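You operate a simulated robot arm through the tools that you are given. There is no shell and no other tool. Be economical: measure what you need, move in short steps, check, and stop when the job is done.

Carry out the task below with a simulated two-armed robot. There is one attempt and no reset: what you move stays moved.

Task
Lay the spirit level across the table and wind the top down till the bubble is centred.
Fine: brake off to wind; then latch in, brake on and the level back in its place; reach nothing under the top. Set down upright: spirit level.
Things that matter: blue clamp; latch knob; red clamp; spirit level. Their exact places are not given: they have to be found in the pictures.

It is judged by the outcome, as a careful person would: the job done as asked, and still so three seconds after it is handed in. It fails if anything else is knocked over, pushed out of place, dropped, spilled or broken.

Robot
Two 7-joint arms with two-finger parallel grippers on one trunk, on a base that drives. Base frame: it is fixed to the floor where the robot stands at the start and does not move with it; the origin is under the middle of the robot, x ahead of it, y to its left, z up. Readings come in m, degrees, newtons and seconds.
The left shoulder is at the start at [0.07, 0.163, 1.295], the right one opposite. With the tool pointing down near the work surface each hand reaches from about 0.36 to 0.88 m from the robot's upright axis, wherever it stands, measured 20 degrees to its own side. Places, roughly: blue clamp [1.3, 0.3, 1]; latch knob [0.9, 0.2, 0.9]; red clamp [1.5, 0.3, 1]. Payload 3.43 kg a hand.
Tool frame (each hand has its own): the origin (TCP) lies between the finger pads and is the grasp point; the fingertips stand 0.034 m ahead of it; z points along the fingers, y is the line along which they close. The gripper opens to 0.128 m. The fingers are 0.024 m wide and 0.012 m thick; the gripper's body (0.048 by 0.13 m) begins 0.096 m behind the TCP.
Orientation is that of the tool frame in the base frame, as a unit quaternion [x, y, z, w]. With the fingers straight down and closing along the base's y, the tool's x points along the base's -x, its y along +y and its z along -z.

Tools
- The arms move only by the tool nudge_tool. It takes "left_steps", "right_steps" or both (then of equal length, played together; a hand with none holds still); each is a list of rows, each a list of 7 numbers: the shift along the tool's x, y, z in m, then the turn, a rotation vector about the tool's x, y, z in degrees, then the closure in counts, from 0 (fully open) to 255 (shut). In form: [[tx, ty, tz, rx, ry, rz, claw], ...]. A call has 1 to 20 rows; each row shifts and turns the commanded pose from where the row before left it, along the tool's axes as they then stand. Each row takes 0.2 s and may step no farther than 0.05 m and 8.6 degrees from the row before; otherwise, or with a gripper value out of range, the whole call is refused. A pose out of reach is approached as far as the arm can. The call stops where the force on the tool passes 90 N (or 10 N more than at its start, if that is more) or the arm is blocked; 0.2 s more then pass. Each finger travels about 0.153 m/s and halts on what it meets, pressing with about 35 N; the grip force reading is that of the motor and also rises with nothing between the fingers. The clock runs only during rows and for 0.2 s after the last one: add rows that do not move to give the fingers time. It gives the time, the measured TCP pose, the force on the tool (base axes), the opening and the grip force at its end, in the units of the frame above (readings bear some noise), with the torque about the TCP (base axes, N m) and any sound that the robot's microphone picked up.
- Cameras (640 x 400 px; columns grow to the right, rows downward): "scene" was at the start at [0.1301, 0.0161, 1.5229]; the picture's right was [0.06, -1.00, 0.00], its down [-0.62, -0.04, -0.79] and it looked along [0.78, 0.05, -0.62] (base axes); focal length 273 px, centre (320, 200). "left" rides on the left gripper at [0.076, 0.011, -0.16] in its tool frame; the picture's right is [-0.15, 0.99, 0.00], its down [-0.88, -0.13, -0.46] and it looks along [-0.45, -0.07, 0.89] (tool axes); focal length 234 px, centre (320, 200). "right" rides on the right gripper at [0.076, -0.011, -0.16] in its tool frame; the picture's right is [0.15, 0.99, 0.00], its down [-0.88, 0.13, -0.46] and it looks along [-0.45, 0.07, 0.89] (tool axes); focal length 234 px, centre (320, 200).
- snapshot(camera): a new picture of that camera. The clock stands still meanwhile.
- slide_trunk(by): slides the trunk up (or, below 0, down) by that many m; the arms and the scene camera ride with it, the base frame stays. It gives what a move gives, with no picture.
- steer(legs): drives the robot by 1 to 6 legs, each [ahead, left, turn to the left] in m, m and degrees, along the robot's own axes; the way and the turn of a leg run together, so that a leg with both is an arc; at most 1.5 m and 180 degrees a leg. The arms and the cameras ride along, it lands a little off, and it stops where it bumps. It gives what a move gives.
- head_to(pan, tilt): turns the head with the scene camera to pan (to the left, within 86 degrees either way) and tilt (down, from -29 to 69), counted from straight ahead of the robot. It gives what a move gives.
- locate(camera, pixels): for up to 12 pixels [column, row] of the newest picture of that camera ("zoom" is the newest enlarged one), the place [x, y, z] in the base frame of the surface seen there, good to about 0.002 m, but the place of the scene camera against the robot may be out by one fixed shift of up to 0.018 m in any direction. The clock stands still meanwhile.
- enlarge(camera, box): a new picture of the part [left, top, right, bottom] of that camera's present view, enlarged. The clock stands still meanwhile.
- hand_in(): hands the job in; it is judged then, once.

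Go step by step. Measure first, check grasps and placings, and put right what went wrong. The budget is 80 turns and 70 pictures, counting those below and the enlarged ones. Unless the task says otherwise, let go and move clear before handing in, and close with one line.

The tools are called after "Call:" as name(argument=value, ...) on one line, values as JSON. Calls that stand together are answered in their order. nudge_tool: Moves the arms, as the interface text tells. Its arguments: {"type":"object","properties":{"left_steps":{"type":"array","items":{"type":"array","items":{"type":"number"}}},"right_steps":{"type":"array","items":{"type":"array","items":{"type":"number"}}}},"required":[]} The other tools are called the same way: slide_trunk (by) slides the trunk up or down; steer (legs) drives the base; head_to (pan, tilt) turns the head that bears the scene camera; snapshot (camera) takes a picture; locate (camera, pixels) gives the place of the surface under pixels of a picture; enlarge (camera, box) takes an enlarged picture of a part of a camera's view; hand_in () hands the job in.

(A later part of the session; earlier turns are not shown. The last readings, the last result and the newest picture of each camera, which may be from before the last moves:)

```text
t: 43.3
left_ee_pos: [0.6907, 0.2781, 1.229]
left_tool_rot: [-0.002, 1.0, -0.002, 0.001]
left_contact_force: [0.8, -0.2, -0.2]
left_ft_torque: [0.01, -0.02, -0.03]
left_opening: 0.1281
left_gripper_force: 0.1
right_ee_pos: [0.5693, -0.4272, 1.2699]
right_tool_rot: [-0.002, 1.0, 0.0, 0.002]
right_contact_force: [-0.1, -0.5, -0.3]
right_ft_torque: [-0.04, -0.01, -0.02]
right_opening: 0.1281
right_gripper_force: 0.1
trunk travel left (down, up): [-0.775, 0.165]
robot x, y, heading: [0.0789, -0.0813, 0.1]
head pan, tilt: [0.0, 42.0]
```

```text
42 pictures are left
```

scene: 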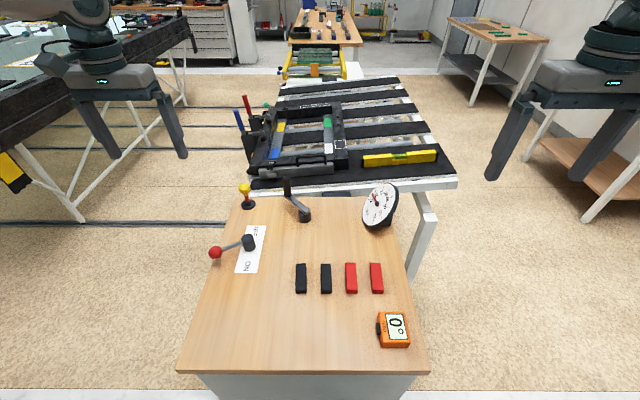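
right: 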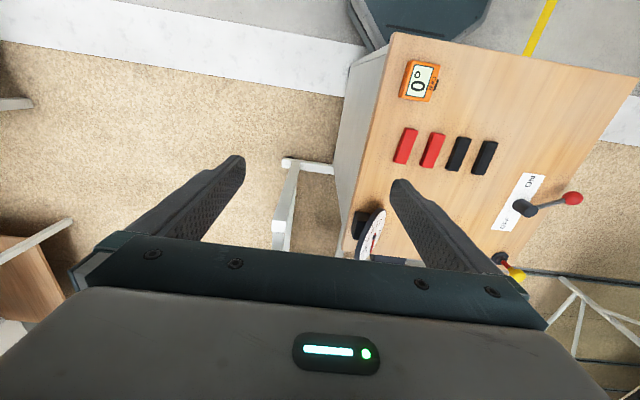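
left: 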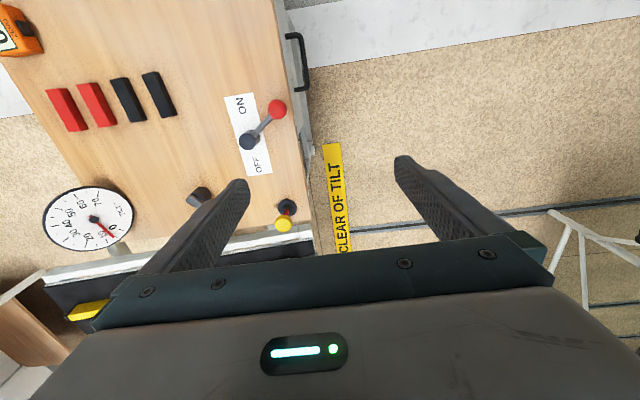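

Rows must stay within 0.05 m in total; I split it finer.

Call:
nudge_tool(right_steps=[[-0.02, 0.04, 0.01, 0, 0, 0, 0], [-0.02, 0.04, 0.01, 0, 0, 0, 0], [-0.02, 0.04, 0.01, 0, 0, 0, 0], [-0.02, 0.04, 0.01, 0, 0, 0, 0], [-0.02, 0.04, 0.01, 0, 0, 0, 0], [-0.02, 0.04, 0.01, 0, 0, 0, 0], [-0.02, 0.04, 0.01, 0, 0, 0, 0], [-0.02, 0.04, 0.01, 0, 0, 0, 0], [-0.02, 0.04, 0.01, 0, 0, 0, 0], [-0.02, 0.04, 0.01, 0, 0, 0, 0], [-0.02, 0.04, 0.01, 0, 0, 0, 0], [0, 0, 0, 0, 0, 0, 0]])

Call:
snapshot(camera="right")

```text
t: 45.9
left_ee_pos: [0.691, 0.2763, 1.2296]
left_tool_rot: [-0.002, 1.0, -0.001, 0.002]
left_contact_force: [-0.2, -1.1, 0.7]
left_ft_torque: [0.03, 0.04, 0.0]
left_opening: 0.128
left_gripper_force: 0.1
right_ee_pos: [0.7864, 0.0138, 1.16]
right_tool_rot: [-0.001, 1.0, 0.001, 0.001]
right_contact_force: [0.1, -1.5, 0.6]
right_ft_torque: [0.04, -0.03, 0.03]
right_opening: 0.1281
right_gripper_force: 0.0
trunk travel left (down, up): [-0.775, 0.165]
robot x, y, heading: [0.0724, -0.0743, 0.3]
head pan, tilt: [0.0, 42.0]
```

```text
41 pictures are left
```

right: 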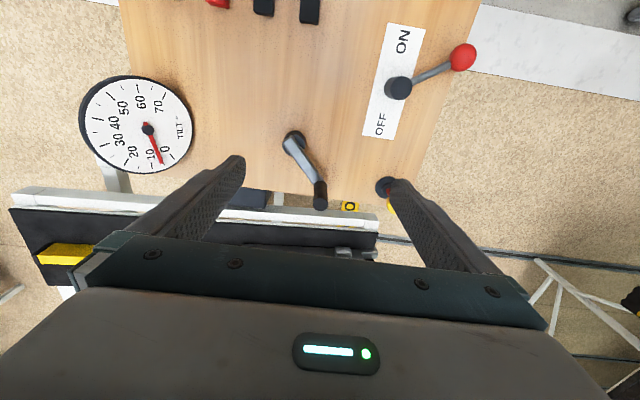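

Reached. I measure crank hub (293,141) and handle (318–321,188–205).

Call:
locate(camera="right", pixels=[[293, 140], [320, 203], [317, 190], [321, 188], [316, 178], [305, 160], [310, 168], [397, 88], [463, 57], [435, 70], [386, 186], [326, 197]])

Call:
enlarge(camera="right", box=[250, 120, 410, 220])

```text
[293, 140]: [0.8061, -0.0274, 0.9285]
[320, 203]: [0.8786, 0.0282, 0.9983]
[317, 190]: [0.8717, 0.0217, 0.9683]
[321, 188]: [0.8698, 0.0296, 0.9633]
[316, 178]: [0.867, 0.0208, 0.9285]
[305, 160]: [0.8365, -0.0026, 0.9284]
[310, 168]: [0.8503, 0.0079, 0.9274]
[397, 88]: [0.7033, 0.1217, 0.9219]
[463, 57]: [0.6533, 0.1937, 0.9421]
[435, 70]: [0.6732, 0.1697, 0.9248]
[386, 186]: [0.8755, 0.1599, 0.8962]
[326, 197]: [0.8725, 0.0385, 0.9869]
```

```text
4.00 times, centred on (330, 170) of right
```

zoom: 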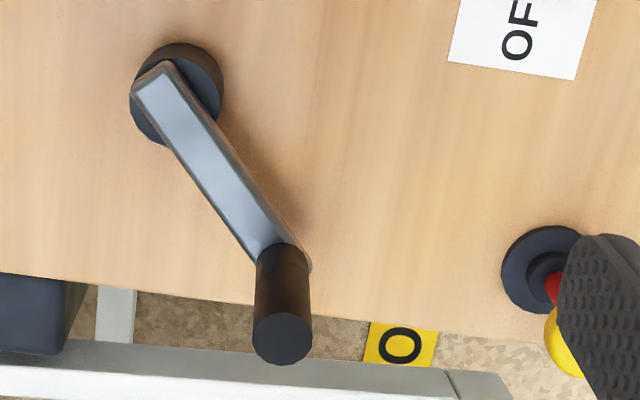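

Handle centre is (0.878, 0.029), top z 0.998; crank arm top z 0.929; hub (0.806, −0.025), radius ≈0.09. I go over the handle, descend to z 0.975 and look.

Call:
nudge_tool(right_steps=[[-0.046, 0.008, 0, 0, 0, 0, 60], [-0.046, 0.0075, 0, 0, 0, 0, 60], [0, 0, 0.045, 0, 0, 0, 60], [0, 0, 0.045, 0, 0, 0, 60], [0, 0, 0.045, 0, 0, 0, 60], [0, 0, 0.045, 0, 0, 0, 60], [0, 0, 0, 0, 0, 0, 60]])

Call:
snapshot(camera="right")

```text
t: 47.5
left_ee_pos: [0.69, 0.2774, 1.2305]
left_tool_rot: [-0.003, 1.0, -0.002, 0.002]
left_contact_force: [-0.3, 0.4, -0.9]
left_ft_torque: [-0.01, -0.05, 0.01]
left_opening: 0.1278
left_gripper_force: 0.1
right_ee_pos: [0.8379, 0.0036, 0.9771]
right_tool_rot: [-0.003, 1.0, 0.001, 0.002]
right_contact_force: [-0.1, 0.3, 0.3]
right_ft_torque: [-0.03, 0.02, 0.0]
right_opening: 0.0979
right_gripper_force: 0.1
right hand out of reach, approached as far as the arm can: row 1, 2
trunk travel left (down, up): [-0.775, 0.165]
robot x, y, heading: [0.0762, -0.0786, -0.0]
head pan, tilt: [0.0, 42.0]
```

```text
39 pictures are left
```

right: 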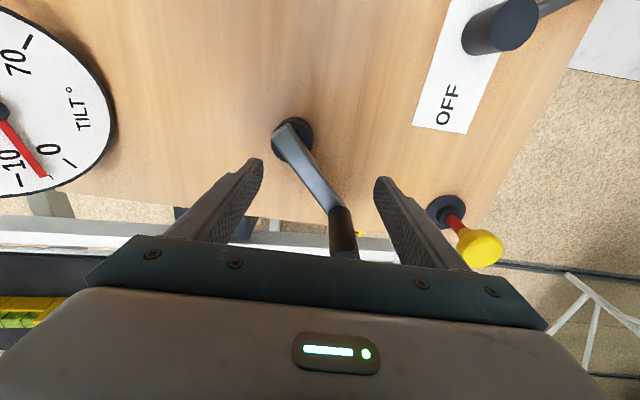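

The hand is 4 cm short in x with the handle ahead between the fingers. At this height reach is better, so I push forward.

Call:
nudge_tool(right_steps=[[-0.02, 0.013, 0, 0, 0, 0, 60], [-0.02, 0.012, 0, 0, 0, 0, 60], [0, 0, 0, 0, 0, 0, 60]])

```text
t: 48.3
left_ee_pos: [0.6907, 0.2773, 1.2294]
left_tool_rot: [-0.003, 1.0, -0.001, 0.002]
left_contact_force: [0.6, -0.2, 0.8]
left_ft_torque: [0.02, 0.0, -0.06]
left_opening: 0.1279
left_gripper_force: 0.0
right_ee_pos: [0.8382, 0.0016, 0.9756]
right_tool_rot: [-0.002, 1.0, 0.0, 0.001]
right_contact_force: [-0.6, -0.5, 0.4]
right_ft_torque: [0.02, -0.01, 0.0]
right_opening: 0.098
right_gripper_force: 0.0
right hand out of reach, approached as far as the arm can: row 1, 2
trunk travel left (down, up): [-0.775, 0.165]
robot x, y, heading: [0.0751, -0.0815, 0.4]
head pan, tilt: [0.0, 42.0]
```

Out of reach by 4 cm. I raise the hand, re-station the base slightly ahead and to the left (so the crank lies in front of the right shoulder), and lower the trunk a bit.

Call:
nudge_tool(right_steps=[[0, 0, -0.045, 0, 0, 0, 0], [0, 0, -0.045, 0, 0, 0, 0], [0, 0, -0.045, 0, 0, 0, 0], [0, 0, 0, 0, 0, 0, 0]])

Call:
steer(legs=[[0.02, 0.15, 0]])

Call:
slide_trunk(by=-0.08)

Call:
snapshot(camera="right")

```text
t: 49.3
left_ee_pos: [0.6913, 0.278, 1.2288]
left_tool_rot: [-0.002, 1.0, -0.002, 0.002]
left_contact_force: [0.3, -0.3, -1.3]
left_ft_torque: [0.0, 0.02, -0.01]
left_opening: 0.128
left_gripper_force: 0.0
right_ee_pos: [0.8373, 0.0023, 1.1109]
right_tool_rot: [-0.002, 1.0, 0.001, 0.0]
right_contact_force: [-0.3, 0.5, 0.4]
right_ft_torque: [0.02, 0.04, -0.01]
right_opening: 0.1279
right_gripper_force: 0.1
trunk travel left (down, up): [-0.775, 0.165]
robot x, y, heading: [0.0751, -0.0768, 0.3]
head pan, tilt: [0.0, 42.0]
```

```text
t: 50.7
left_ee_pos: [0.7096, 0.425, 1.2306]
left_tool_rot: [-0.002, 1.0, -0.001, 0.001]
left_contact_force: [-0.1, -0.6, 0.0]
left_ft_torque: [0.03, 0.03, 0.0]
left_opening: 0.1278
left_gripper_force: 0.1
right_ee_pos: [0.856, 0.1493, 1.11]
right_tool_rot: [-0.001, 1.0, 0.001, 0.001]
right_contact_force: [-0.4, -0.5, -0.5]
right_ft_torque: [0.05, -0.01, 0.01]
right_opening: 0.1278
right_gripper_force: 0.1
trunk travel left (down, up): [-0.775, 0.165]
robot x, y, heading: [0.0924, 0.0722, -0.0]
head pan, tilt: [0.0, 42.0]
```

```text
t: 51.9
left_ee_pos: [0.709, 0.4258, 1.1502]
left_tool_rot: [-0.002, 1.0, -0.002, 0.002]
left_contact_force: [0.9, -1.0, 0.0]
left_ft_torque: [0.0, -0.01, 0.02]
left_opening: 0.128
left_gripper_force: 0.0
right_ee_pos: [0.8555, 0.1497, 1.0309]
right_tool_rot: [0.0, 1.0, 0.0, 0.001]
right_contact_force: [-0.6, -0.2, -0.3]
right_ft_torque: [0.01, 0.0, 0.0]
right_opening: 0.1281
right_gripper_force: 0.0
trunk travel left (down, up): [-0.695, 0.245]
robot x, y, heading: [0.0907, 0.0689, -0.2]
head pan, tilt: [0.0, 42.0]
```

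```text
38 pictures are left
```

right: 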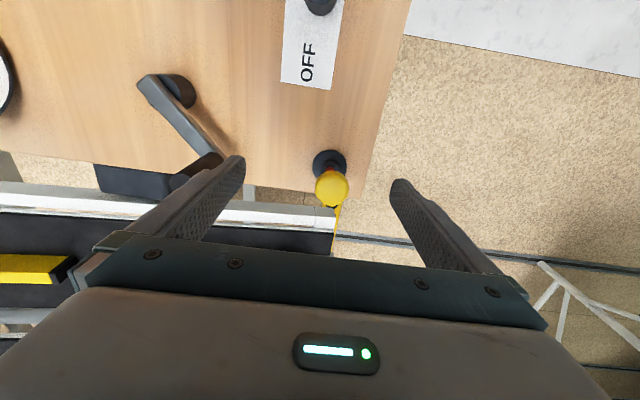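

The fingertips are near handle-top height, so I go up first, then over the handle at (0.878, 0.029), and look.

Call:
nudge_tool(right_steps=[[0, 0, -0.04, 0, 0, 0, 60], [0, -0.04, 0, 0, 0, 0, 60], [0, -0.04, 0, 0, 0, 0, 60], [-0.01, -0.04, 0, 0, 0, 0, 60], [-0.012, 0, 0, 0, 0, 0, 60], [0, 0, 0, 0, 0, 0, 60]])

Call:
snapshot(camera="right")

```text
t: 53.2
left_ee_pos: [0.7092, 0.4264, 1.1503]
left_tool_rot: [-0.002, 1.0, -0.002, 0.001]
left_contact_force: [0.8, -0.3, -0.2]
left_ft_torque: [0.02, -0.07, 0.01]
left_opening: 0.128
left_gripper_force: 0.0
right_ee_pos: [0.877, 0.0298, 1.0718]
right_tool_rot: [-0.001, 1.0, 0.0, 0.001]
right_contact_force: [-0.6, 0.3, -0.2]
right_ft_torque: [-0.01, 0.0, 0.02]
right_opening: 0.0979
right_gripper_force: 0.1
trunk travel left (down, up): [-0.695, 0.245]
robot x, y, heading: [0.0961, 0.071, 0.1]
head pan, tilt: [0.0, 42.0]
```

```text
37 pictures are left
```

right: 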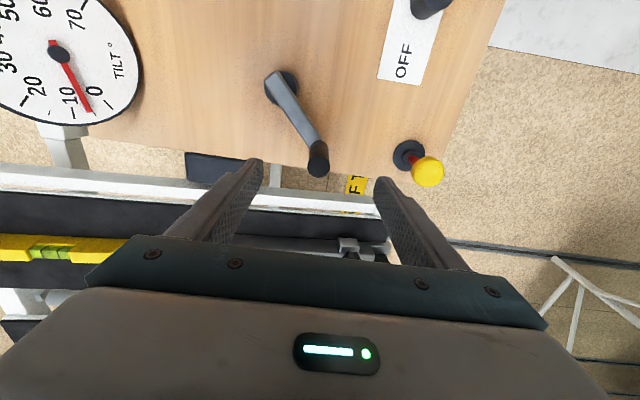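

Call:
locate(camera="right", pixels=[[318, 172], [318, 160], [282, 87], [275, 82], [408, 152], [428, 172], [308, 130], [318, 147]])

Call:
snapshot(camera="left")

```text
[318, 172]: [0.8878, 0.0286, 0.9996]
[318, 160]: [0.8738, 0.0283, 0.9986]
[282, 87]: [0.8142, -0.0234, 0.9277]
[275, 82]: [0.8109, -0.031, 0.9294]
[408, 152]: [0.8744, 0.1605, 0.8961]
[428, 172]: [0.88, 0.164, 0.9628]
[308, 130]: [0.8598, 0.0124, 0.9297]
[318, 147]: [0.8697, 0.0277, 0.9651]
```

```text
36 pictures are left
```

left: 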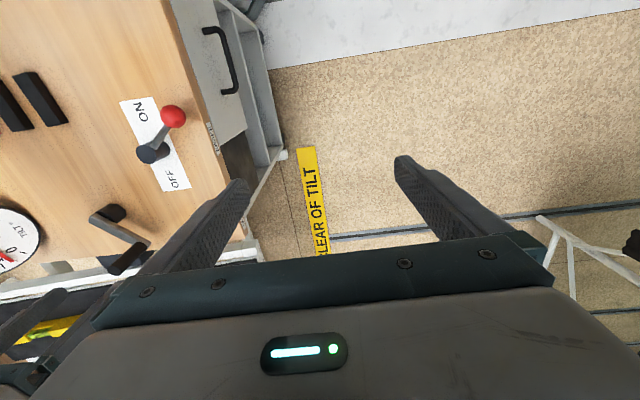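

Handle centre (0.881, 0.0285). I descend the right hand and close on it; and I locate the brake ball through the left camera.

Call:
nudge_tool(right_steps=[[-0.004, 0, 0.033, 0, 0, 0, 60], [0, 0, 0.032, 0, 0, 0, 60], [0, 0, 0.032, 0, 0, 0, 60], [0, 0, 0, 0, 0, 0, 60], [0, 0, 0, 0, 0, 0, 160], [0, 0, 0, 0, 0, 0, 255], [0, 0, 0, 0, 0, 0, 255], [0, 0, 0, 0, 0, 0, 255]])

Call:
locate(camera="left", pixels=[[172, 117], [150, 153], [165, 130], [174, 180], [140, 110], [163, 103], [183, 117]])

Call:
snapshot(camera="right")

```text
t: 55.0
left_ee_pos: [0.7099, 0.4251, 1.1496]
left_tool_rot: [-0.001, 1.0, -0.002, 0.001]
left_contact_force: [-0.5, 0.7, -0.2]
left_ft_torque: [0.03, -0.01, 0.0]
left_opening: 0.1283
left_gripper_force: 0.2
right_ee_pos: [0.8819, 0.0303, 0.9721]
right_tool_rot: [-0.001, 1.0, 0.0, 0.0]
right_contact_force: [-2.1, -3.2, -1.8]
right_ft_torque: [-0.11, -0.43, -0.03]
right_opening: 0.024
right_gripper_force: 45.1
trunk travel left (down, up): [-0.695, 0.245]
robot x, y, heading: [0.0948, 0.0699, -0.2]
head pan, tilt: [0.0, 42.0]
```

```text
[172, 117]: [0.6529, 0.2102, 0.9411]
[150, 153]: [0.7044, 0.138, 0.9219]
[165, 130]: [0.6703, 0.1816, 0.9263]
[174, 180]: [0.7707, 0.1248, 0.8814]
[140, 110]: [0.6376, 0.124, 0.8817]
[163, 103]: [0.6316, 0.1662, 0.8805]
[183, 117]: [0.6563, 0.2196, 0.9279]
```

```text
35 pictures are left
```

right: 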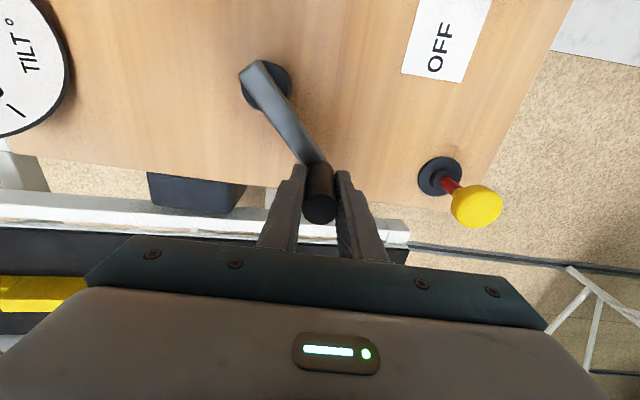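

The handle is gripped (0.024 m). Brake ball is at (0.653, 0.2095), pivot (0.704, 0.137). I bring the left hand, closed, down behind the ball on its ON side.

Call:
nudge_tool(left_steps=[[0.0168, -0.041, 0, 0, 0, 0, 255], [0.0168, -0.041, 0, 0, 0, 0, 255], [0.0168, -0.041, 0, 0, 0, 0, 255], [0.0168, -0.041, 0, 0, 0, 0, 255], [0.0168, -0.041, 0, 0, 0, 0, 255], [0.0168, -0.041, 0, 0, 0, 0, 255], [0, 0, 0.041, 0, 0, 0, 255], [0, 0, 0.041, 0, 0, 0, 255], [0, 0, 0.041, 0, 0, 0, 255], [0, 0, 0.041, 0, 0, 0, 255], [0, 0, 0.038, 0, 0, 0, 255], [0, 0, 0, 0, 0, 0, 255]])

Call:
snapshot(camera="left")

```text
t: 57.6
left_ee_pos: [0.6084, 0.2339, 0.9626]
left_tool_rot: [-0.002, 1.0, -0.003, 0.003]
left_contact_force: [0.0, 0.0, -0.4]
left_ft_torque: [0.0, 0.03, 0.02]
left_opening: 0.0
left_gripper_force: 32.6
left hand out of reach, approached as far as the arm can: row 6, 9, 10, 11
right_ee_pos: [0.8835, 0.0301, 0.9725]
right_tool_rot: [0.0, 1.0, 0.0, 0.0]
right_contact_force: [-4.1, -7.2, -3.1]
right_ft_torque: [-0.17, -0.29, -0.03]
right_opening: 0.024
right_gripper_force: 45.4
trunk travel left (down, up): [-0.695, 0.245]
robot x, y, heading: [0.0917, 0.0739, 0.3]
head pan, tilt: [0.0, 42.0]
```

```text
34 pictures are left
```

left: 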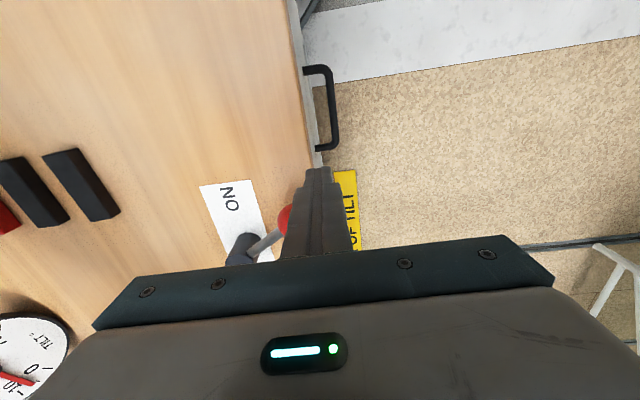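

The left hand is limited at y 0.234 with a straight wrist. I tilt it 25° about tool x (fingertips toward −y), then move to the ball's ON side.

Call:
nudge_tool(left_steps=[[0.004, 0, -0.01, 8.5, 0, 0, 255], [0, 0, 0, 8.5, 0, 0, 255], [0, 0, 0, 8.5, 0, 0, 255], [0, -0.022, 0.017, 0, 0, 0, 255], [0, -0.022, 0.017, 0, 0, 0, 255], [0, 0, 0, 0, 0, 0, 255]])

Call:
snapshot(camera="left")

```text
t: 59.0
left_ee_pos: [0.6058, 0.1788, 0.9598]
left_tool_rot: [-0.003, 0.975, -0.222, 0.002]
left_contact_force: [0.2, 0.2, -0.4]
left_ft_torque: [-0.01, -0.02, 0.01]
left_opening: 0.0
left_gripper_force: 32.9
right_ee_pos: [0.8846, 0.0304, 0.9733]
right_tool_rot: [-0.001, 1.0, 0.001, -0.001]
right_contact_force: [-2.8, -5.3, -1.3]
right_ft_torque: [-0.32, 0.32, 0.27]
right_opening: 0.0238
right_gripper_force: 45.0
trunk travel left (down, up): [-0.695, 0.245]
robot x, y, heading: [0.093, 0.0688, -0.1]
head pan, tilt: [0.0, 42.0]
```

```text
33 pictures are left
```

left: 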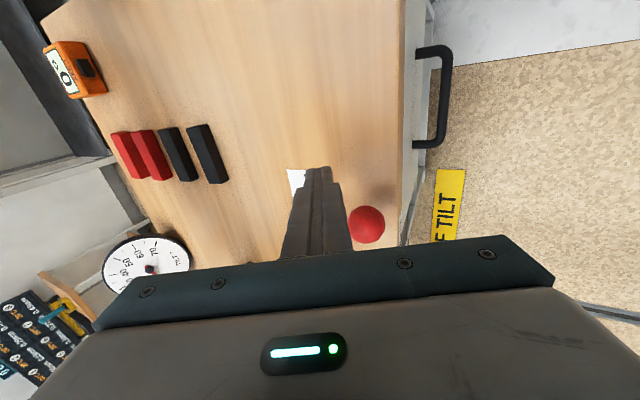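

Now it is properly on the ON side of the ball. I lower slightly and push the ball along its arc toward OFF.

Call:
nudge_tool(left_steps=[[0, 0.006, 0.0126, 0, 0, 0, 255], [-0.0113, 0.0083, -0.004, 0, 0, 0, 255], [-0.0113, 0.0083, -0.004, 0, 0, 0, 255], [-0.0085, 0.008, -0.0038, 0, 0, 0, 255], [-0.0085, 0.008, -0.0038, 0, 0, 0, 255], [-0.0105, 0.0058, -0.0028, 0, 0, 0, 255], [-0.0105, 0.0058, -0.0028, 0, 0, 0, 255], [-0.0118, 0.003, -0.0015, 0, 0, 0, 255], [-0.0118, 0.003, -0.0015, 0, 0, 0, 255], [-0.0121, 0.0003, 0, 0, 0, 0, 255], [-0.0121, 0.0003, 0, 0, 0, 0, 255], [0, 0, 0, 0, 0, 0, 255]])

Call:
snapshot(camera="left")

```text
t: 61.6
left_ee_pos: [0.7134, 0.2365, 0.9468]
left_tool_rot: [-0.003, 0.975, -0.222, 0.002]
left_contact_force: [-2.1, -2.1, -0.4]
left_ft_torque: [-0.04, 0.04, -0.08]
left_opening: 0.0
left_gripper_force: 33.1
right_ee_pos: [0.8829, 0.0291, 0.9734]
right_tool_rot: [-0.001, 1.0, 0.0, 0.001]
right_contact_force: [-1.5, -4.3, -4.3]
right_ft_torque: [-0.23, -0.4, 0.03]
right_opening: 0.0238
right_gripper_force: 44.7
trunk travel left (down, up): [-0.695, 0.245]
robot x, y, heading: [0.0922, 0.072, -0.0]
head pan, tilt: [0.0, 42.0]
```

```text
32 pictures are left
```

left: 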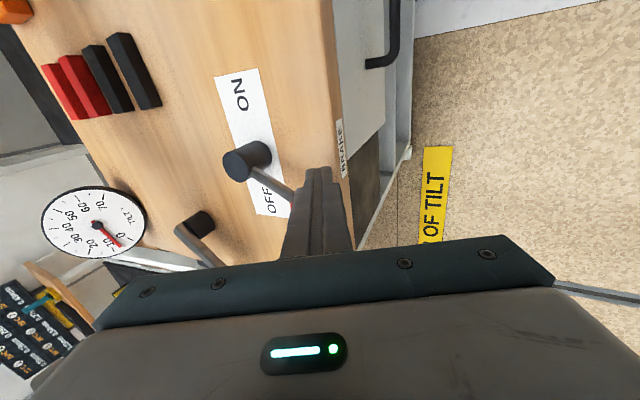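

The lever has swung to the OFF side with only light force. I push on a bit to feel for the stop.

Call:
nudge_tool(left_steps=[[-0.008, -0.0015, 0.0007, 0, 0, 0, 255], [-0.008, -0.0015, 0.0007, 0, 0, 0, 255], [-0.0076, -0.0027, 0.0013, 0, 0, 0, 255], [-0.0076, -0.0027, 0.0013, 0, 0, 0, 255], [0, 0, 0, 0, 0, 0, 255]])

Call:
snapshot(camera="left")

```text
t: 62.9
left_ee_pos: [0.7318, 0.2368, 0.9519]
left_tool_rot: [-0.001, 0.975, -0.222, -0.001]
left_contact_force: [-25.1, 5.1, -15.0]
left_ft_torque: [0.48, 0.87, -0.55]
left_opening: 0.0001
left_gripper_force: 33.2
left hand out of reach, approached as far as the arm can: row 3, 4
right_ee_pos: [0.8829, 0.0295, 0.9727]
right_tool_rot: [-0.001, 1.0, 0.0, 0.002]
right_contact_force: [6.1, -8.2, -2.8]
right_ft_torque: [0.3, 1.41, 0.16]
right_opening: 0.0236
right_gripper_force: 45.1
trunk travel left (down, up): [-0.695, 0.245]
robot x, y, heading: [0.0946, 0.069, 0.1]
head pan, tilt: [0.0, 42.0]
```

```text
31 pictures are left
```

left: 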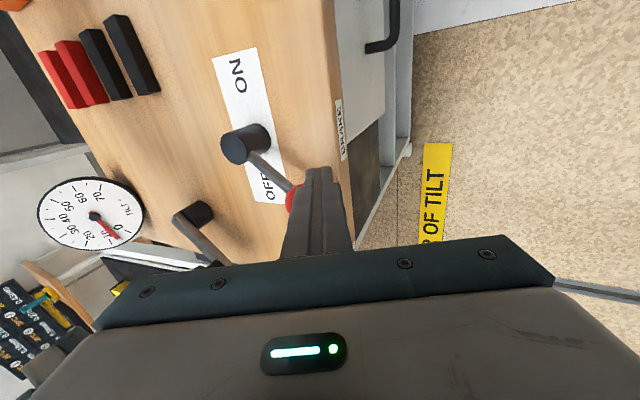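

The lever met its end stop (25 N): brake OFF. I withdraw the left hand upward and check the lever and dial from it.

Call:
nudge_tool(left_steps=[[0.02, 0, 0, 0, 0, 0, 255], [0, 0, -0.045, 0, 0, 0, 255], [0, 0, -0.045, 0, 0, 0, 255], [0, 0, -0.045, 0, 0, 0, 255], [0, 0, -0.045, -8.5, 0, 0, 255], [0, 0, 0, -8.5, 0, 0, 255], [0, 0, 0, -8.5, 0, 0, 255], [0, 0, 0, 0, 0, 0, 255]])

Call:
snapshot(camera="left")

```text
t: 64.7
left_ee_pos: [0.7132, 0.3134, 1.1173]
left_tool_rot: [-0.002, 1.0, -0.001, 0.002]
left_contact_force: [0.2, -0.4, -0.4]
left_ft_torque: [-0.01, -0.02, -0.01]
left_opening: 0.0
left_gripper_force: 33.0
right_ee_pos: [0.8831, 0.0298, 0.9731]
right_tool_rot: [-0.002, 1.0, 0.0, 0.002]
right_contact_force: [-2.7, -6.2, -2.0]
right_ft_torque: [-0.24, -0.22, 0.24]
right_opening: 0.0237
right_gripper_force: 44.8
trunk travel left (down, up): [-0.695, 0.245]
robot x, y, heading: [0.0921, 0.0696, 0.1]
head pan, tilt: [0.0, 42.0]
```

```text
30 pictures are left
```

left: 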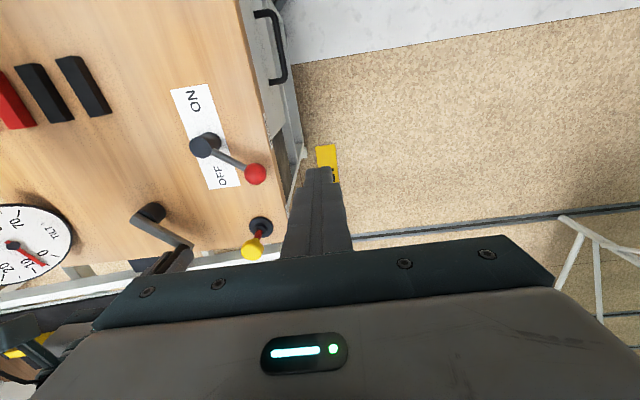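

The lever clearly points to OFF. Now I test the crank: 60° counter-clockwise about hub (0.809, −0.025).

Call:
nudge_tool(right_steps=[[0.0166, 0.0168, 0, 0, 0, 0, 255], [0.0204, 0.0119, 0, 0, 0, 0, 255], [0.0228, 0.0063, 0, 0, 0, 0, 255], [0.0236, 0.0001, 0, 0, 0, 0, 255], [0, 0, 0, 0, 0, 0, 255]])

Call:
snapshot(camera="left")

Call:
enlarge(camera="left", box=[0, 180, 160, 380])

```text
t: 65.8
left_ee_pos: [0.7147, 0.31, 1.1163]
left_tool_rot: [-0.002, 1.0, -0.001, 0.002]
left_contact_force: [0.3, 0.2, 0.0]
left_ft_torque: [-0.08, 0.07, 0.01]
left_opening: 0.0
left_gripper_force: 32.8
right_ee_pos: [0.7979, 0.058, 0.9699]
right_tool_rot: [0.0, 1.0, -0.001, -0.005]
right_contact_force: [-21.7, -48.4, 8.7]
right_ft_torque: [0.36, -0.44, -0.99]
right_opening: 0.0167
right_gripper_force: 42.4
trunk travel left (down, up): [-0.695, 0.245]
robot x, y, heading: [0.0927, 0.0715, -0.1]
head pan, tilt: [0.0, 42.0]
```

```text
29 pictures are left
```

left: 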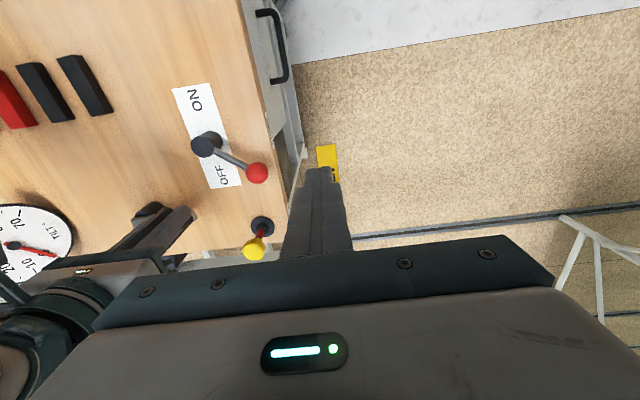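

```text
2.00 times, centred on (80, 280) of left
```

zoom: 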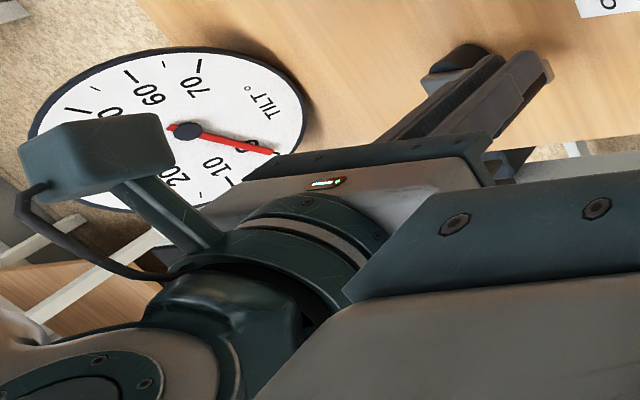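

The dial needle moved (toward ~0–5), but the right hand now bears 50 N and the opening shrank. I look with the right camera.

Call:
snapshot(camera="right")

```text
27 pictures are left
```

right: 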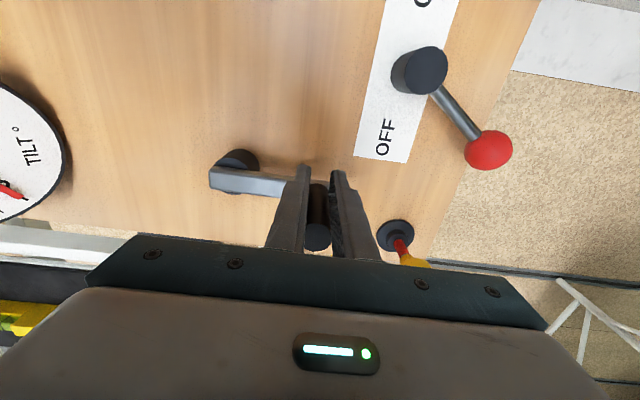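

The handle has slid toward the front edge of the pads. Before going on I read the dial and bubble with the scene camera.

Call:
head_to(pan=-25, tilt=38)

Call:
snapshot(camera="scene")

Call:
locate(camera="right", pixels=[[318, 238], [318, 190], [215, 178], [238, 160], [270, 186]])

```text
t: 66.7
left_ee_pos: [0.7119, 0.3132, 1.117]
left_tool_rot: [-0.002, 1.0, -0.001, 0.003]
left_contact_force: [0.3, -0.5, -1.0]
left_ft_torque: [0.03, -0.01, -0.03]
left_opening: 0.0002
left_gripper_force: 33.0
right_ee_pos: [0.797, 0.0643, 0.9732]
right_tool_rot: [-0.001, 1.0, 0.0, 0.0]
right_contact_force: [-10.2, 1.1, 0.0]
right_ft_torque: [-0.04, -0.15, -0.06]
right_opening: 0.0001
right_gripper_force: 32.9
trunk travel left (down, up): [-0.695, 0.245]
robot x, y, heading: [0.0958, 0.0727, 0.0]
head pan, tilt: [-25.0, 38.0]
```

```text
26 pictures are left
```

scene: 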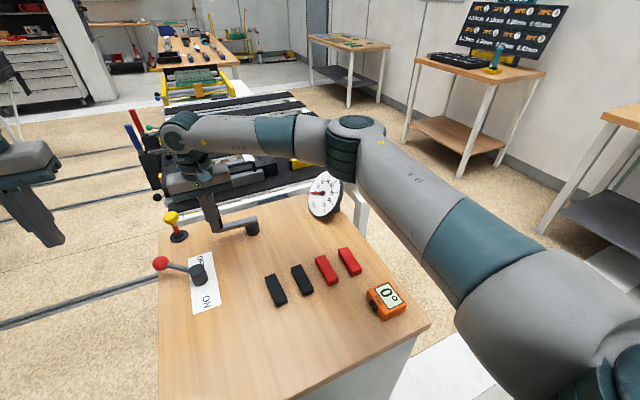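

```text
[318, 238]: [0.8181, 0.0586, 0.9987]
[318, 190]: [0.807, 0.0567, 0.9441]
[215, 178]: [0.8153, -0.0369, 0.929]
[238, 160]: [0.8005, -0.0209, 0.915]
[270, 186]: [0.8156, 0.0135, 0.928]
```

The fingers slipped off (opening 0); the crank now stands at φ≈90°. I enlarge the dial to see what the turn did.

Call:
enlarge(camera="scene", box=[270, 150, 366, 230])

Call:
locate(camera="scene", pixels=[[160, 120], [290, 95], [240, 222], [335, 190], [270, 112], [180, 112]])

```text
5.00 times, centred on (318, 190) of scene
```

zoom: 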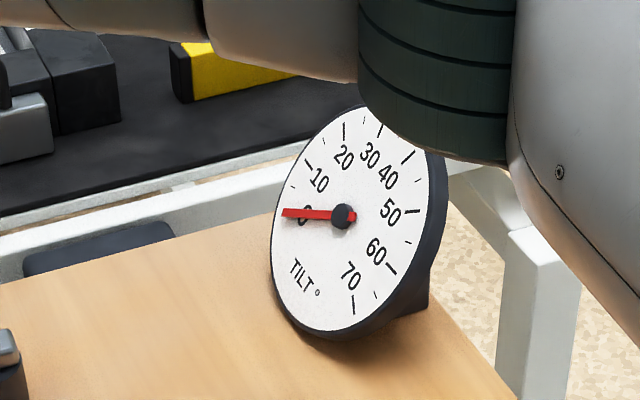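

```text
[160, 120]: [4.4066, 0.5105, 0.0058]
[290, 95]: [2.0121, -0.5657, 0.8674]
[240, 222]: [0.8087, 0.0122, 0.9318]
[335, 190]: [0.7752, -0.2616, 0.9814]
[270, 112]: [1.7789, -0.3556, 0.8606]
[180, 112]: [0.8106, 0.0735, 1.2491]
```

The dial now reads almost 0: counter-clockwise winds the top down, about 6° per 53° of crank. I lift the right hand away to the right and check the bubble.

Call:
nudge_tool(right_steps=[[0.004, 0, -0.03, 0, 0, 0, 255], [0, 0, -0.045, 0, 0, 0, 255], [0, 0, -0.045, 0, 0, 0, 255], [0, 0, -0.045, 0, 0, 0, 200], [0.015, -0.045, -0.01, 0, 0, 0, 60], [0.015, -0.045, -0.01, 0, 0, 0, 60], [0.015, -0.045, -0.01, 0, 0, 0, 60], [0.015, -0.045, -0.01, 0, 0, 0, 60], [0.015, -0.045, -0.01, 0, 0, 0, 60], [0.015, -0.045, -0.01, 0, 0, 0, 60], [0.015, -0.045, 0, 0, 0, 0, 60], [0.015, -0.045, 0, 0, 0, 0, 60], [0.015, -0.045, 0, 0, 0, 0, 60], [0.015, -0.045, 0, 0, 0, 0, 60], [0, 0, 0, 0, 0, 0, 60]])

Call:
snapshot(camera="scene")

```text
t: 69.9
left_ee_pos: [0.715, 0.3145, 1.1178]
left_tool_rot: [-0.001, 1.0, -0.003, 0.001]
left_contact_force: [0.4, -0.8, -0.2]
left_ft_torque: [0.0, 0.01, 0.01]
left_opening: 0.0001
left_gripper_force: 32.7
right_ee_pos: [0.6457, -0.3839, 1.1989]
right_tool_rot: [-0.002, 1.0, -0.001, 0.0]
right_contact_force: [-0.1, 0.1, -0.4]
right_ft_torque: [0.01, 0.02, 0.0]
right_opening: 0.098
right_gripper_force: 0.0
trunk travel left (down, up): [-0.695, 0.245]
robot x, y, heading: [0.0914, 0.0722, -0.1]
head pan, tilt: [-25.0, 38.0]
```

```text
24 pictures are left
```

scene: 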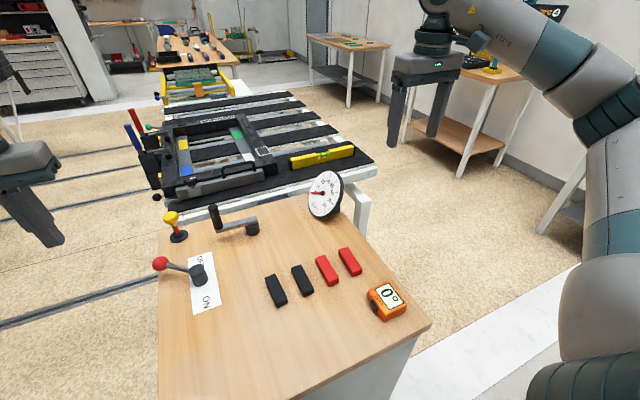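

Call:
enlarge(camera="scene", box=[306, 146, 338, 166])

Call:
locate(camera="scene", pixels=[[293, 160], [351, 149], [300, 175], [365, 162], [214, 210], [250, 228], [218, 222], [170, 217], [160, 263]])

```text
16.00 times, centred on (322, 156) of scene
```

zoom: 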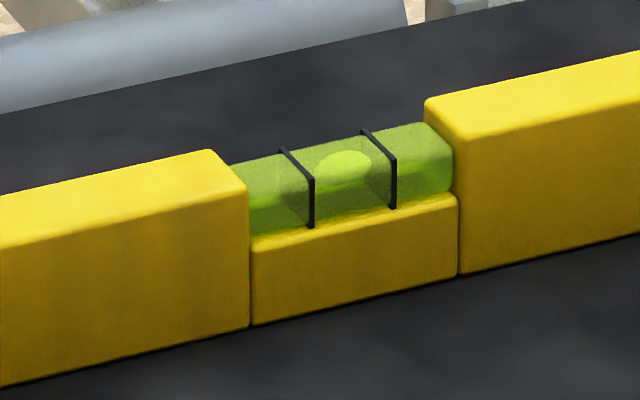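

```text
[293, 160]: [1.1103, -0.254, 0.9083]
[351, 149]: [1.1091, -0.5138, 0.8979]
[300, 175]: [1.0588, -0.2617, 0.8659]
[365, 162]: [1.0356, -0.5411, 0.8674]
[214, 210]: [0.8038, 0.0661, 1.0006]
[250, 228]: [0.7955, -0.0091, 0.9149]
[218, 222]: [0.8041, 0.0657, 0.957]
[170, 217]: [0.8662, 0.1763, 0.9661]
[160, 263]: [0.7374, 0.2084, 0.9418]
```

The bubble appears nearly central between the lines. I enlarge more for precision.

Call:
enlarge(camera="scene", box=[316, 150, 330, 158.75])

Call:
enlarge(camera="scene", box=[302, 168, 346, 222])

```text
16.00 times, centred on (323, 154) of scene
```

zoom: 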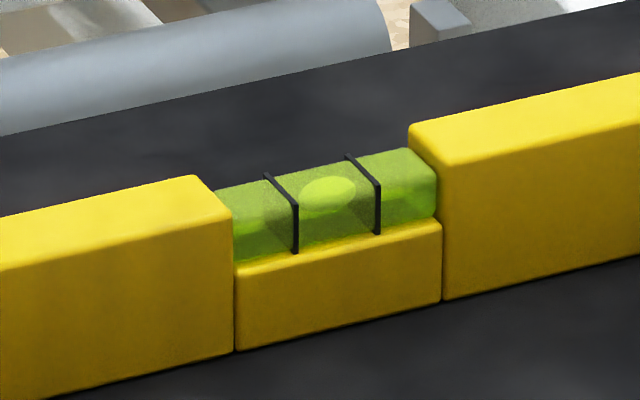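

```text
7.41 times, centred on (324, 195) of scene
```

zoom: 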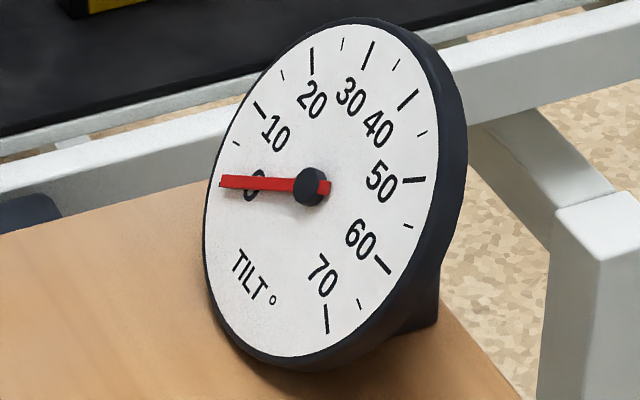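

The dial reads ~0 and the bubble is close to central, but this oblique view leaves doubt. The right hand camera is at the vial's y, so I pitch the hand forward 25° to look straight at it.

Call:
nudge_tool(right_steps=[[-0.01, 0, -0.01, 0, -8.5, 0, 60], [-0.01, 0, -0.01, 0, -8.5, 0, 60], [-0.01, 0, -0.01, 0, -8.5, 0, 60], [0, 0, 0, 0, 0, 0, 60]])

Call:
snapshot(camera="right")

```text
t: 70.9
left_ee_pos: [0.7137, 0.3122, 1.116]
left_tool_rot: [-0.002, 1.0, -0.001, 0.002]
left_contact_force: [-0.6, -0.5, -0.4]
left_ft_torque: [0.01, 0.02, 0.02]
left_opening: 0.0
left_gripper_force: 33.5
right_ee_pos: [0.6719, -0.3853, 1.2327]
right_tool_rot: [-0.001, 0.975, 0.001, 0.222]
right_contact_force: [-0.2, -0.9, 0.4]
right_ft_torque: [0.02, -0.02, 0.04]
right_opening: 0.0979
right_gripper_force: 0.1
trunk travel left (down, up): [-0.695, 0.245]
robot x, y, heading: [0.0948, 0.071, -0.0]
head pan, tilt: [-25.0, 38.0]
```

```text
20 pictures are left
```

right: 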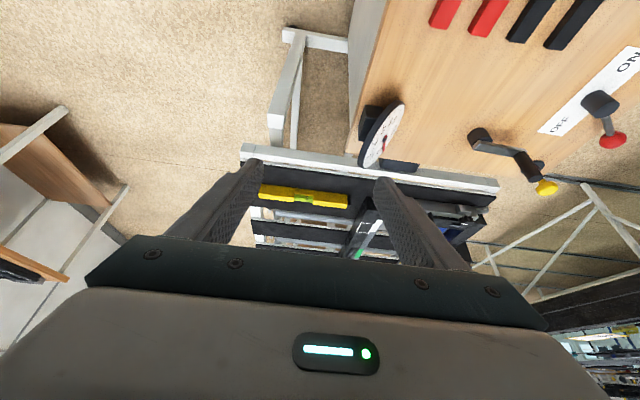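

Call:
enlarge(camera="right", box=[284, 184, 324, 209])

```text
16.00 times, centred on (304, 196) of right
```

zoom: 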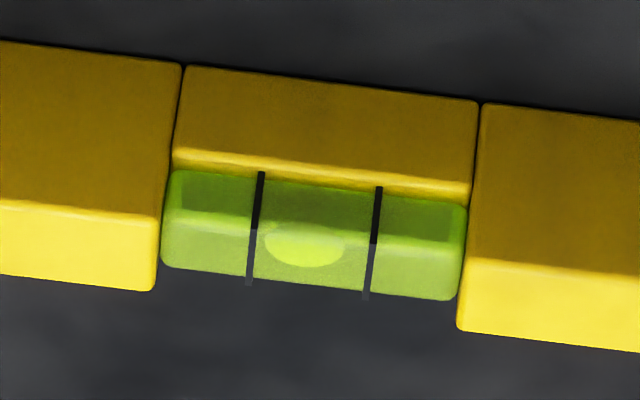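

Bubble centre (304) lies slightly left (−y) of the line mid-point (311): gaps 11 vs 25 px, so −y is still a bit high, roughly 0.3°. I'll nudge the handle a few mm further counter-clockwise, pushing it −x with closed fingers; first I move the right hand to beyond the handle.

Call:
nudge_tool(right_steps=[[0, 0, 0, 0, 8.5, 0, 255], [0, 0, 0, 0, 8.5, 0, 255], [0, 0, 0, 0, 8.5, 0, 255], [-0.012, 0.0403, 0.008, 0, 0, 0, 255], [-0.012, 0.0403, 0.008, 0, 0, 0, 255], [-0.012, 0.0403, 0.008, 0, 0, 0, 255], [-0.012, 0.0403, 0.008, 0, 0, 0, 255], [-0.012, 0.0403, 0.008, 0, 0, 0, 255], [-0.012, 0.0403, 0.008, 0, 0, 0, 255], [-0.012, 0.0403, 0.008, 0, 0, 0, 255], [-0.012, 0.0403, 0.008, 0, 0, 0, 255], [-0.012, 0.0403, 0.008, 0, 0, 0, 255], [-0.012, 0.0403, 0.008, 0, 0, 0, 255], [-0.012, 0.0403, 0.008, 0, 0, 0, 255], [-0.028, 0, 0.025, 0, 0, 0, 255], [-0.028, 0, 0.025, 0, 0, 0, 255], [0, 0, 0, 0, 0, 0, 255]])

Call:
snapshot(camera="right")

```text
t: 74.5
left_ee_pos: [0.712, 0.3136, 1.1184]
left_tool_rot: [-0.002, 1.0, -0.001, 0.003]
left_contact_force: [0.5, 0.1, -0.3]
left_ft_torque: [0.01, -0.04, 0.02]
left_opening: 0.0
left_gripper_force: 33.3
right_ee_pos: [0.8581, 0.0594, 1.0955]
right_tool_rot: [-0.002, 1.0, 0.0, 0.0]
right_contact_force: [0.2, 0.6, -0.5]
right_ft_torque: [-0.01, 0.03, -0.01]
right_opening: 0.0
right_gripper_force: 32.5
trunk travel left (down, up): [-0.695, 0.245]
robot x, y, heading: [0.0955, 0.0722, 0.1]
head pan, tilt: [-25.0, 38.0]
```

```text
18 pictures are left
```

right: 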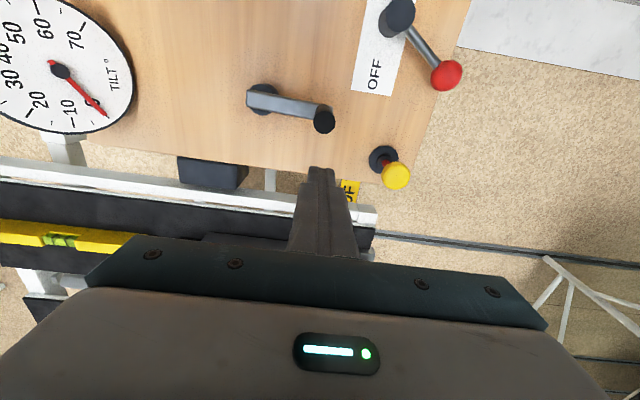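

Call:
locate(camera="right", pixels=[[324, 121], [324, 128], [262, 95], [250, 97], [315, 110], [395, 178]])

Call:
nudge_tool(right_steps=[[0, 0, 0.04, 0, 0, 0, 255], [0, 0, 0.04, 0, 0, 0, 255], [0, 0, 0.04, 0, 0, 0, 255], [0.004, 0, 0, 0, 0, 0, 255], [0.003, 0, 0, 0, 0, 0, 255], [0, 0, 0, 0, 0, 0, 255]])

```text
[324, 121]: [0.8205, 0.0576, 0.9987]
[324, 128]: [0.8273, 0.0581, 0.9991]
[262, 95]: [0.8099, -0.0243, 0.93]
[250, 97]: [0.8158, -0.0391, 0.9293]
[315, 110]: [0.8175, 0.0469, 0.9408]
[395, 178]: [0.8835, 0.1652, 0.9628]
```

```text
t: 75.9
left_ee_pos: [0.7139, 0.3134, 1.1177]
left_tool_rot: [-0.002, 1.0, -0.003, 0.002]
left_contact_force: [0.6, -0.1, 0.0]
left_ft_torque: [0.04, -0.01, -0.01]
left_opening: 0.0002
left_gripper_force: 32.8
right_ee_pos: [0.8523, 0.0594, 0.974]
right_tool_rot: [-0.001, 1.0, 0.0, 0.0]
right_contact_force: [0.2, -0.7, 0.3]
right_ft_torque: [0.0, -0.01, 0.02]
right_opening: 0.0
right_gripper_force: 32.7
trunk travel left (down, up): [-0.695, 0.245]
robot x, y, heading: [0.0946, 0.0715, 0.4]
head pan, tilt: [-25.0, 38.0]
```

Handle centre is at (0.820, 0.058); contact should come near TCP x 0.844. I approach in millimetre steps.

Call:
nudge_tool(right_steps=[[0.003, 0, 0, 0, 0, 0, 255], [0.003, 0, 0, 0, 0, 0, 255], [0.002, 0, 0, 0, 0, 0, 255], [0, 0, 0, 0, 0, 0, 255]])

```text
t: 76.9
left_ee_pos: [0.7158, 0.3146, 1.1159]
left_tool_rot: [-0.002, 1.0, -0.001, 0.001]
left_contact_force: [-0.3, -0.8, -0.9]
left_ft_torque: [-0.03, -0.01, 0.02]
left_opening: 0.0
left_gripper_force: 32.5
right_ee_pos: [0.847, 0.059, 0.9747]
right_tool_rot: [0.0, 1.0, 0.001, 0.001]
right_contact_force: [16.6, 3.2, 6.5]
right_ft_torque: [-0.09, 0.47, 0.02]
right_opening: 0.0
right_gripper_force: 33.6
trunk travel left (down, up): [-0.695, 0.245]
robot x, y, heading: [0.0916, 0.0706, 0.3]
head pan, tilt: [-25.0, 38.0]
```

Contact at x 0.847 (17 N). I push about 4 mm more.

Call:
nudge_tool(right_steps=[[0.002, 0, 0, 0, 0, 0, 255], [0.002, 0, 0, 0, 0, 0, 255], [0.001, 0, 0, 0, 0, 0, 255], [0, 0, 0, 0, 0, 0, 255]])

Call:
enlarge(camera="right", box=[0, 230, 120, 305])

```text
t: 77.9
left_ee_pos: [0.717, 0.314, 1.1145]
left_tool_rot: [-0.003, 1.0, -0.003, -0.001]
left_contact_force: [0.2, -0.7, 0.0]
left_ft_torque: [0.01, -0.05, 0.03]
left_opening: 0.0
left_gripper_force: 33.3
right_ee_pos: [0.8441, 0.0598, 0.9754]
right_tool_rot: [0.0, 1.0, 0.0, 0.001]
right_contact_force: [44.8, 5.1, 20.0]
right_ft_torque: [-0.16, 1.34, 0.07]
right_opening: 0.0002
right_gripper_force: 33.1
trunk travel left (down, up): [-0.695, 0.245]
robot x, y, heading: [0.0924, 0.0696, 0.3]
head pan, tilt: [-25.0, 38.0]
```

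```text
5.33 times, centred on (60, 268) of right
```

zoom: 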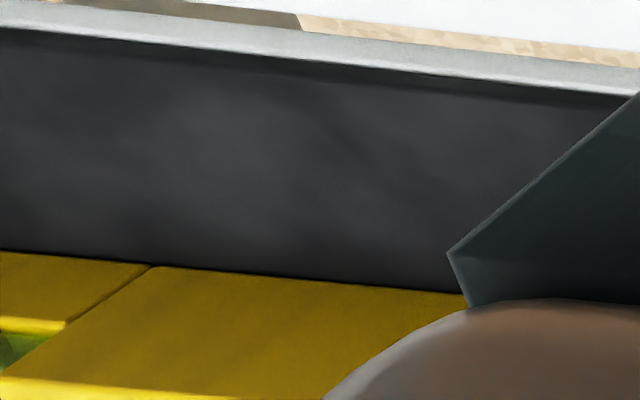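

Force rose to 45 N with ~3 mm of travel, so static friction may not be overcome yet. I add 2 mm.

Call:
nudge_tool(right_steps=[[0.001, 0, 0, 0, 0, 0, 255], [0.001, 0, 0, 0, 0, 0, 255], [0, 0, 0, 0, 0, 0, 255]])

```text
t: 78.7
left_ee_pos: [0.7182, 0.3137, 1.1149]
left_tool_rot: [-0.001, 1.0, -0.001, 0.0]
left_contact_force: [-0.1, -0.2, -0.1]
left_ft_torque: [0.01, 0.01, -0.02]
left_opening: 0.0
left_gripper_force: 33.1
right_ee_pos: [0.8431, 0.0587, 0.9741]
right_tool_rot: [-0.001, 1.0, 0.0, 0.003]
right_contact_force: [56.1, 4.3, 23.9]
right_ft_torque: [-0.18, 1.69, 0.09]
right_opening: 0.0001
right_gripper_force: 33.3
trunk travel left (down, up): [-0.695, 0.245]
robot x, y, heading: [0.0939, 0.0705, -0.1]
head pan, tilt: [-25.0, 38.0]
```

Still no free movement at 56 N; it may be at its end stop. I back off, return the right hand to the viewing pose and read the bubble again.

Call:
nudge_tool(right_steps=[[-0.012, 0, 0, 0, 0, 0, 255], [0, 0, -0.045, 0, 0, 0, 255], [0, 0, -0.045, 0, 0, 0, 255], [0, 0, -0.045, 0, 0, 0, 255], [0.0165, -0.0405, -0.011, 0, 0, 0, 255], [0.0165, -0.0405, -0.011, 0, 0, 0, 255], [0.0165, -0.0405, -0.011, 0, 0, 0, 255], [0.0165, -0.0405, -0.011, 0, 0, 0, 255], [0.0165, -0.0405, -0.011, 0, 0, 0, 255], [0.0165, -0.0405, -0.011, 0, 0, 0, 255], [0.0165, -0.0405, -0.011, 0, 0, 0, 255], [0.0165, -0.0405, -0.011, 0, 0, 0, 255], [0.0165, -0.0405, -0.011, 0, 0, 0, 255], [0.0165, -0.0405, -0.011, 0, 0, 0, 255], [0.0165, -0.0405, -0.011, 0, 0, 0, 255], [0, 0, 0, 0, -8.5, 0, 60], [0, 0, 0, 0, -8.5, 0, 60], [0, 0, 0, 0, -8.5, 0, 60], [0, 0, 0, 0, 0, 0, 60]])

Call:
enlarge(camera="right", box=[284, 184, 324, 209])

```text
t: 82.7
left_ee_pos: [0.7144, 0.3131, 1.1172]
left_tool_rot: [-0.001, 1.0, -0.002, 0.002]
left_contact_force: [-0.7, -0.5, 0.5]
left_ft_torque: [0.01, 0.01, 0.0]
left_opening: 0.0001
left_gripper_force: 32.5
right_ee_pos: [0.6686, -0.3867, 1.231]
right_tool_rot: [-0.002, 0.975, 0.0, 0.221]
right_contact_force: [0.5, 0.1, 1.1]
right_ft_torque: [0.0, 0.01, -0.04]
right_opening: 0.0976
right_gripper_force: 0.2
trunk travel left (down, up): [-0.695, 0.245]
robot x, y, heading: [0.0909, 0.0697, 0.0]
head pan, tilt: [-25.0, 38.0]
```

```text
16.00 times, centred on (304, 196) of right
```

zoom: 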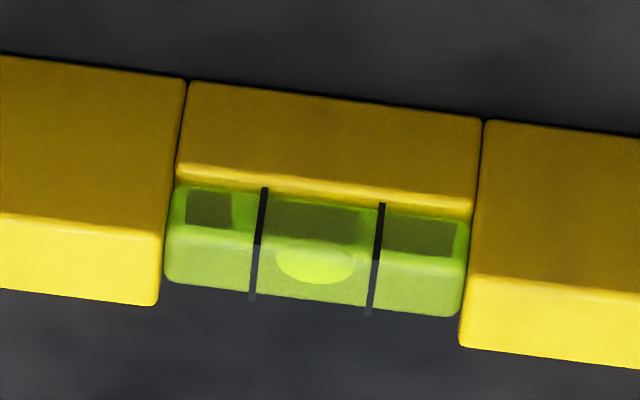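

The bubble is now exactly centred (bubble 275–356, lines 257/374 → both mid 315). Next: press the latch knob at (0.882, 0.170) in with the left hand's closed fingers.

Call:
nudge_tool(left_steps=[[-0.034, -0.029, 0, 0, 0, 0, 255], [-0.034, -0.029, 0, 0, 0, 0, 255], [-0.034, -0.029, 0, 0, 0, 0, 255], [-0.034, -0.028, 0, 0, 0, 0, 255], [-0.032, -0.028, 0, 0, 0, 0, 255], [0, 0, 0.04, 0, 0, 0, 255], [0, 0, 0.04, 0, 0, 0, 255], [0, 0, 0.024, 0, 0, 0, 255], [0, 0, 0, 0, 0, 0, 255]])

Call:
snapshot(camera="left")

```text
t: 84.7
left_ee_pos: [0.7416, 0.2916, 1.0173]
left_tool_rot: [-0.001, 1.0, -0.002, 0.003]
left_contact_force: [0.7, -0.2, -0.1]
left_ft_torque: [0.01, -0.02, -0.01]
left_opening: 0.0003
left_gripper_force: 33.0
left hand out of reach, approached as far as the arm can: row 2, 3, 4, 5, 7, 8
right_ee_pos: [0.6683, -0.3873, 1.2301]
right_tool_rot: [-0.001, 0.975, 0.001, 0.221]
right_contact_force: [-0.3, 0.9, 0.4]
right_ft_torque: [-0.04, 0.0, -0.01]
right_opening: 0.0977
right_gripper_force: 0.0
trunk travel left (down, up): [-0.695, 0.245]
robot x, y, heading: [0.0908, 0.0747, -0.1]
head pan, tilt: [-25.0, 38.0]
```

```text
15 pictures are left
```

left: 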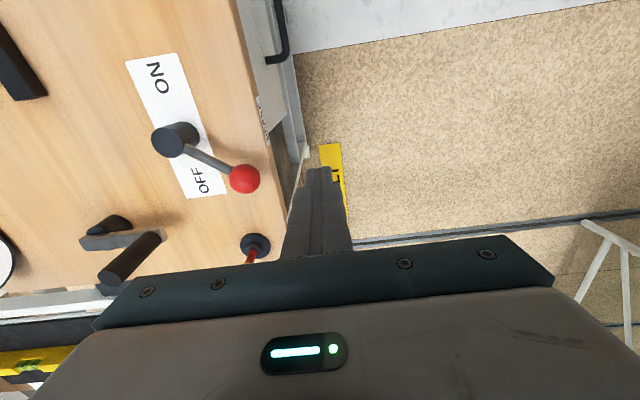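

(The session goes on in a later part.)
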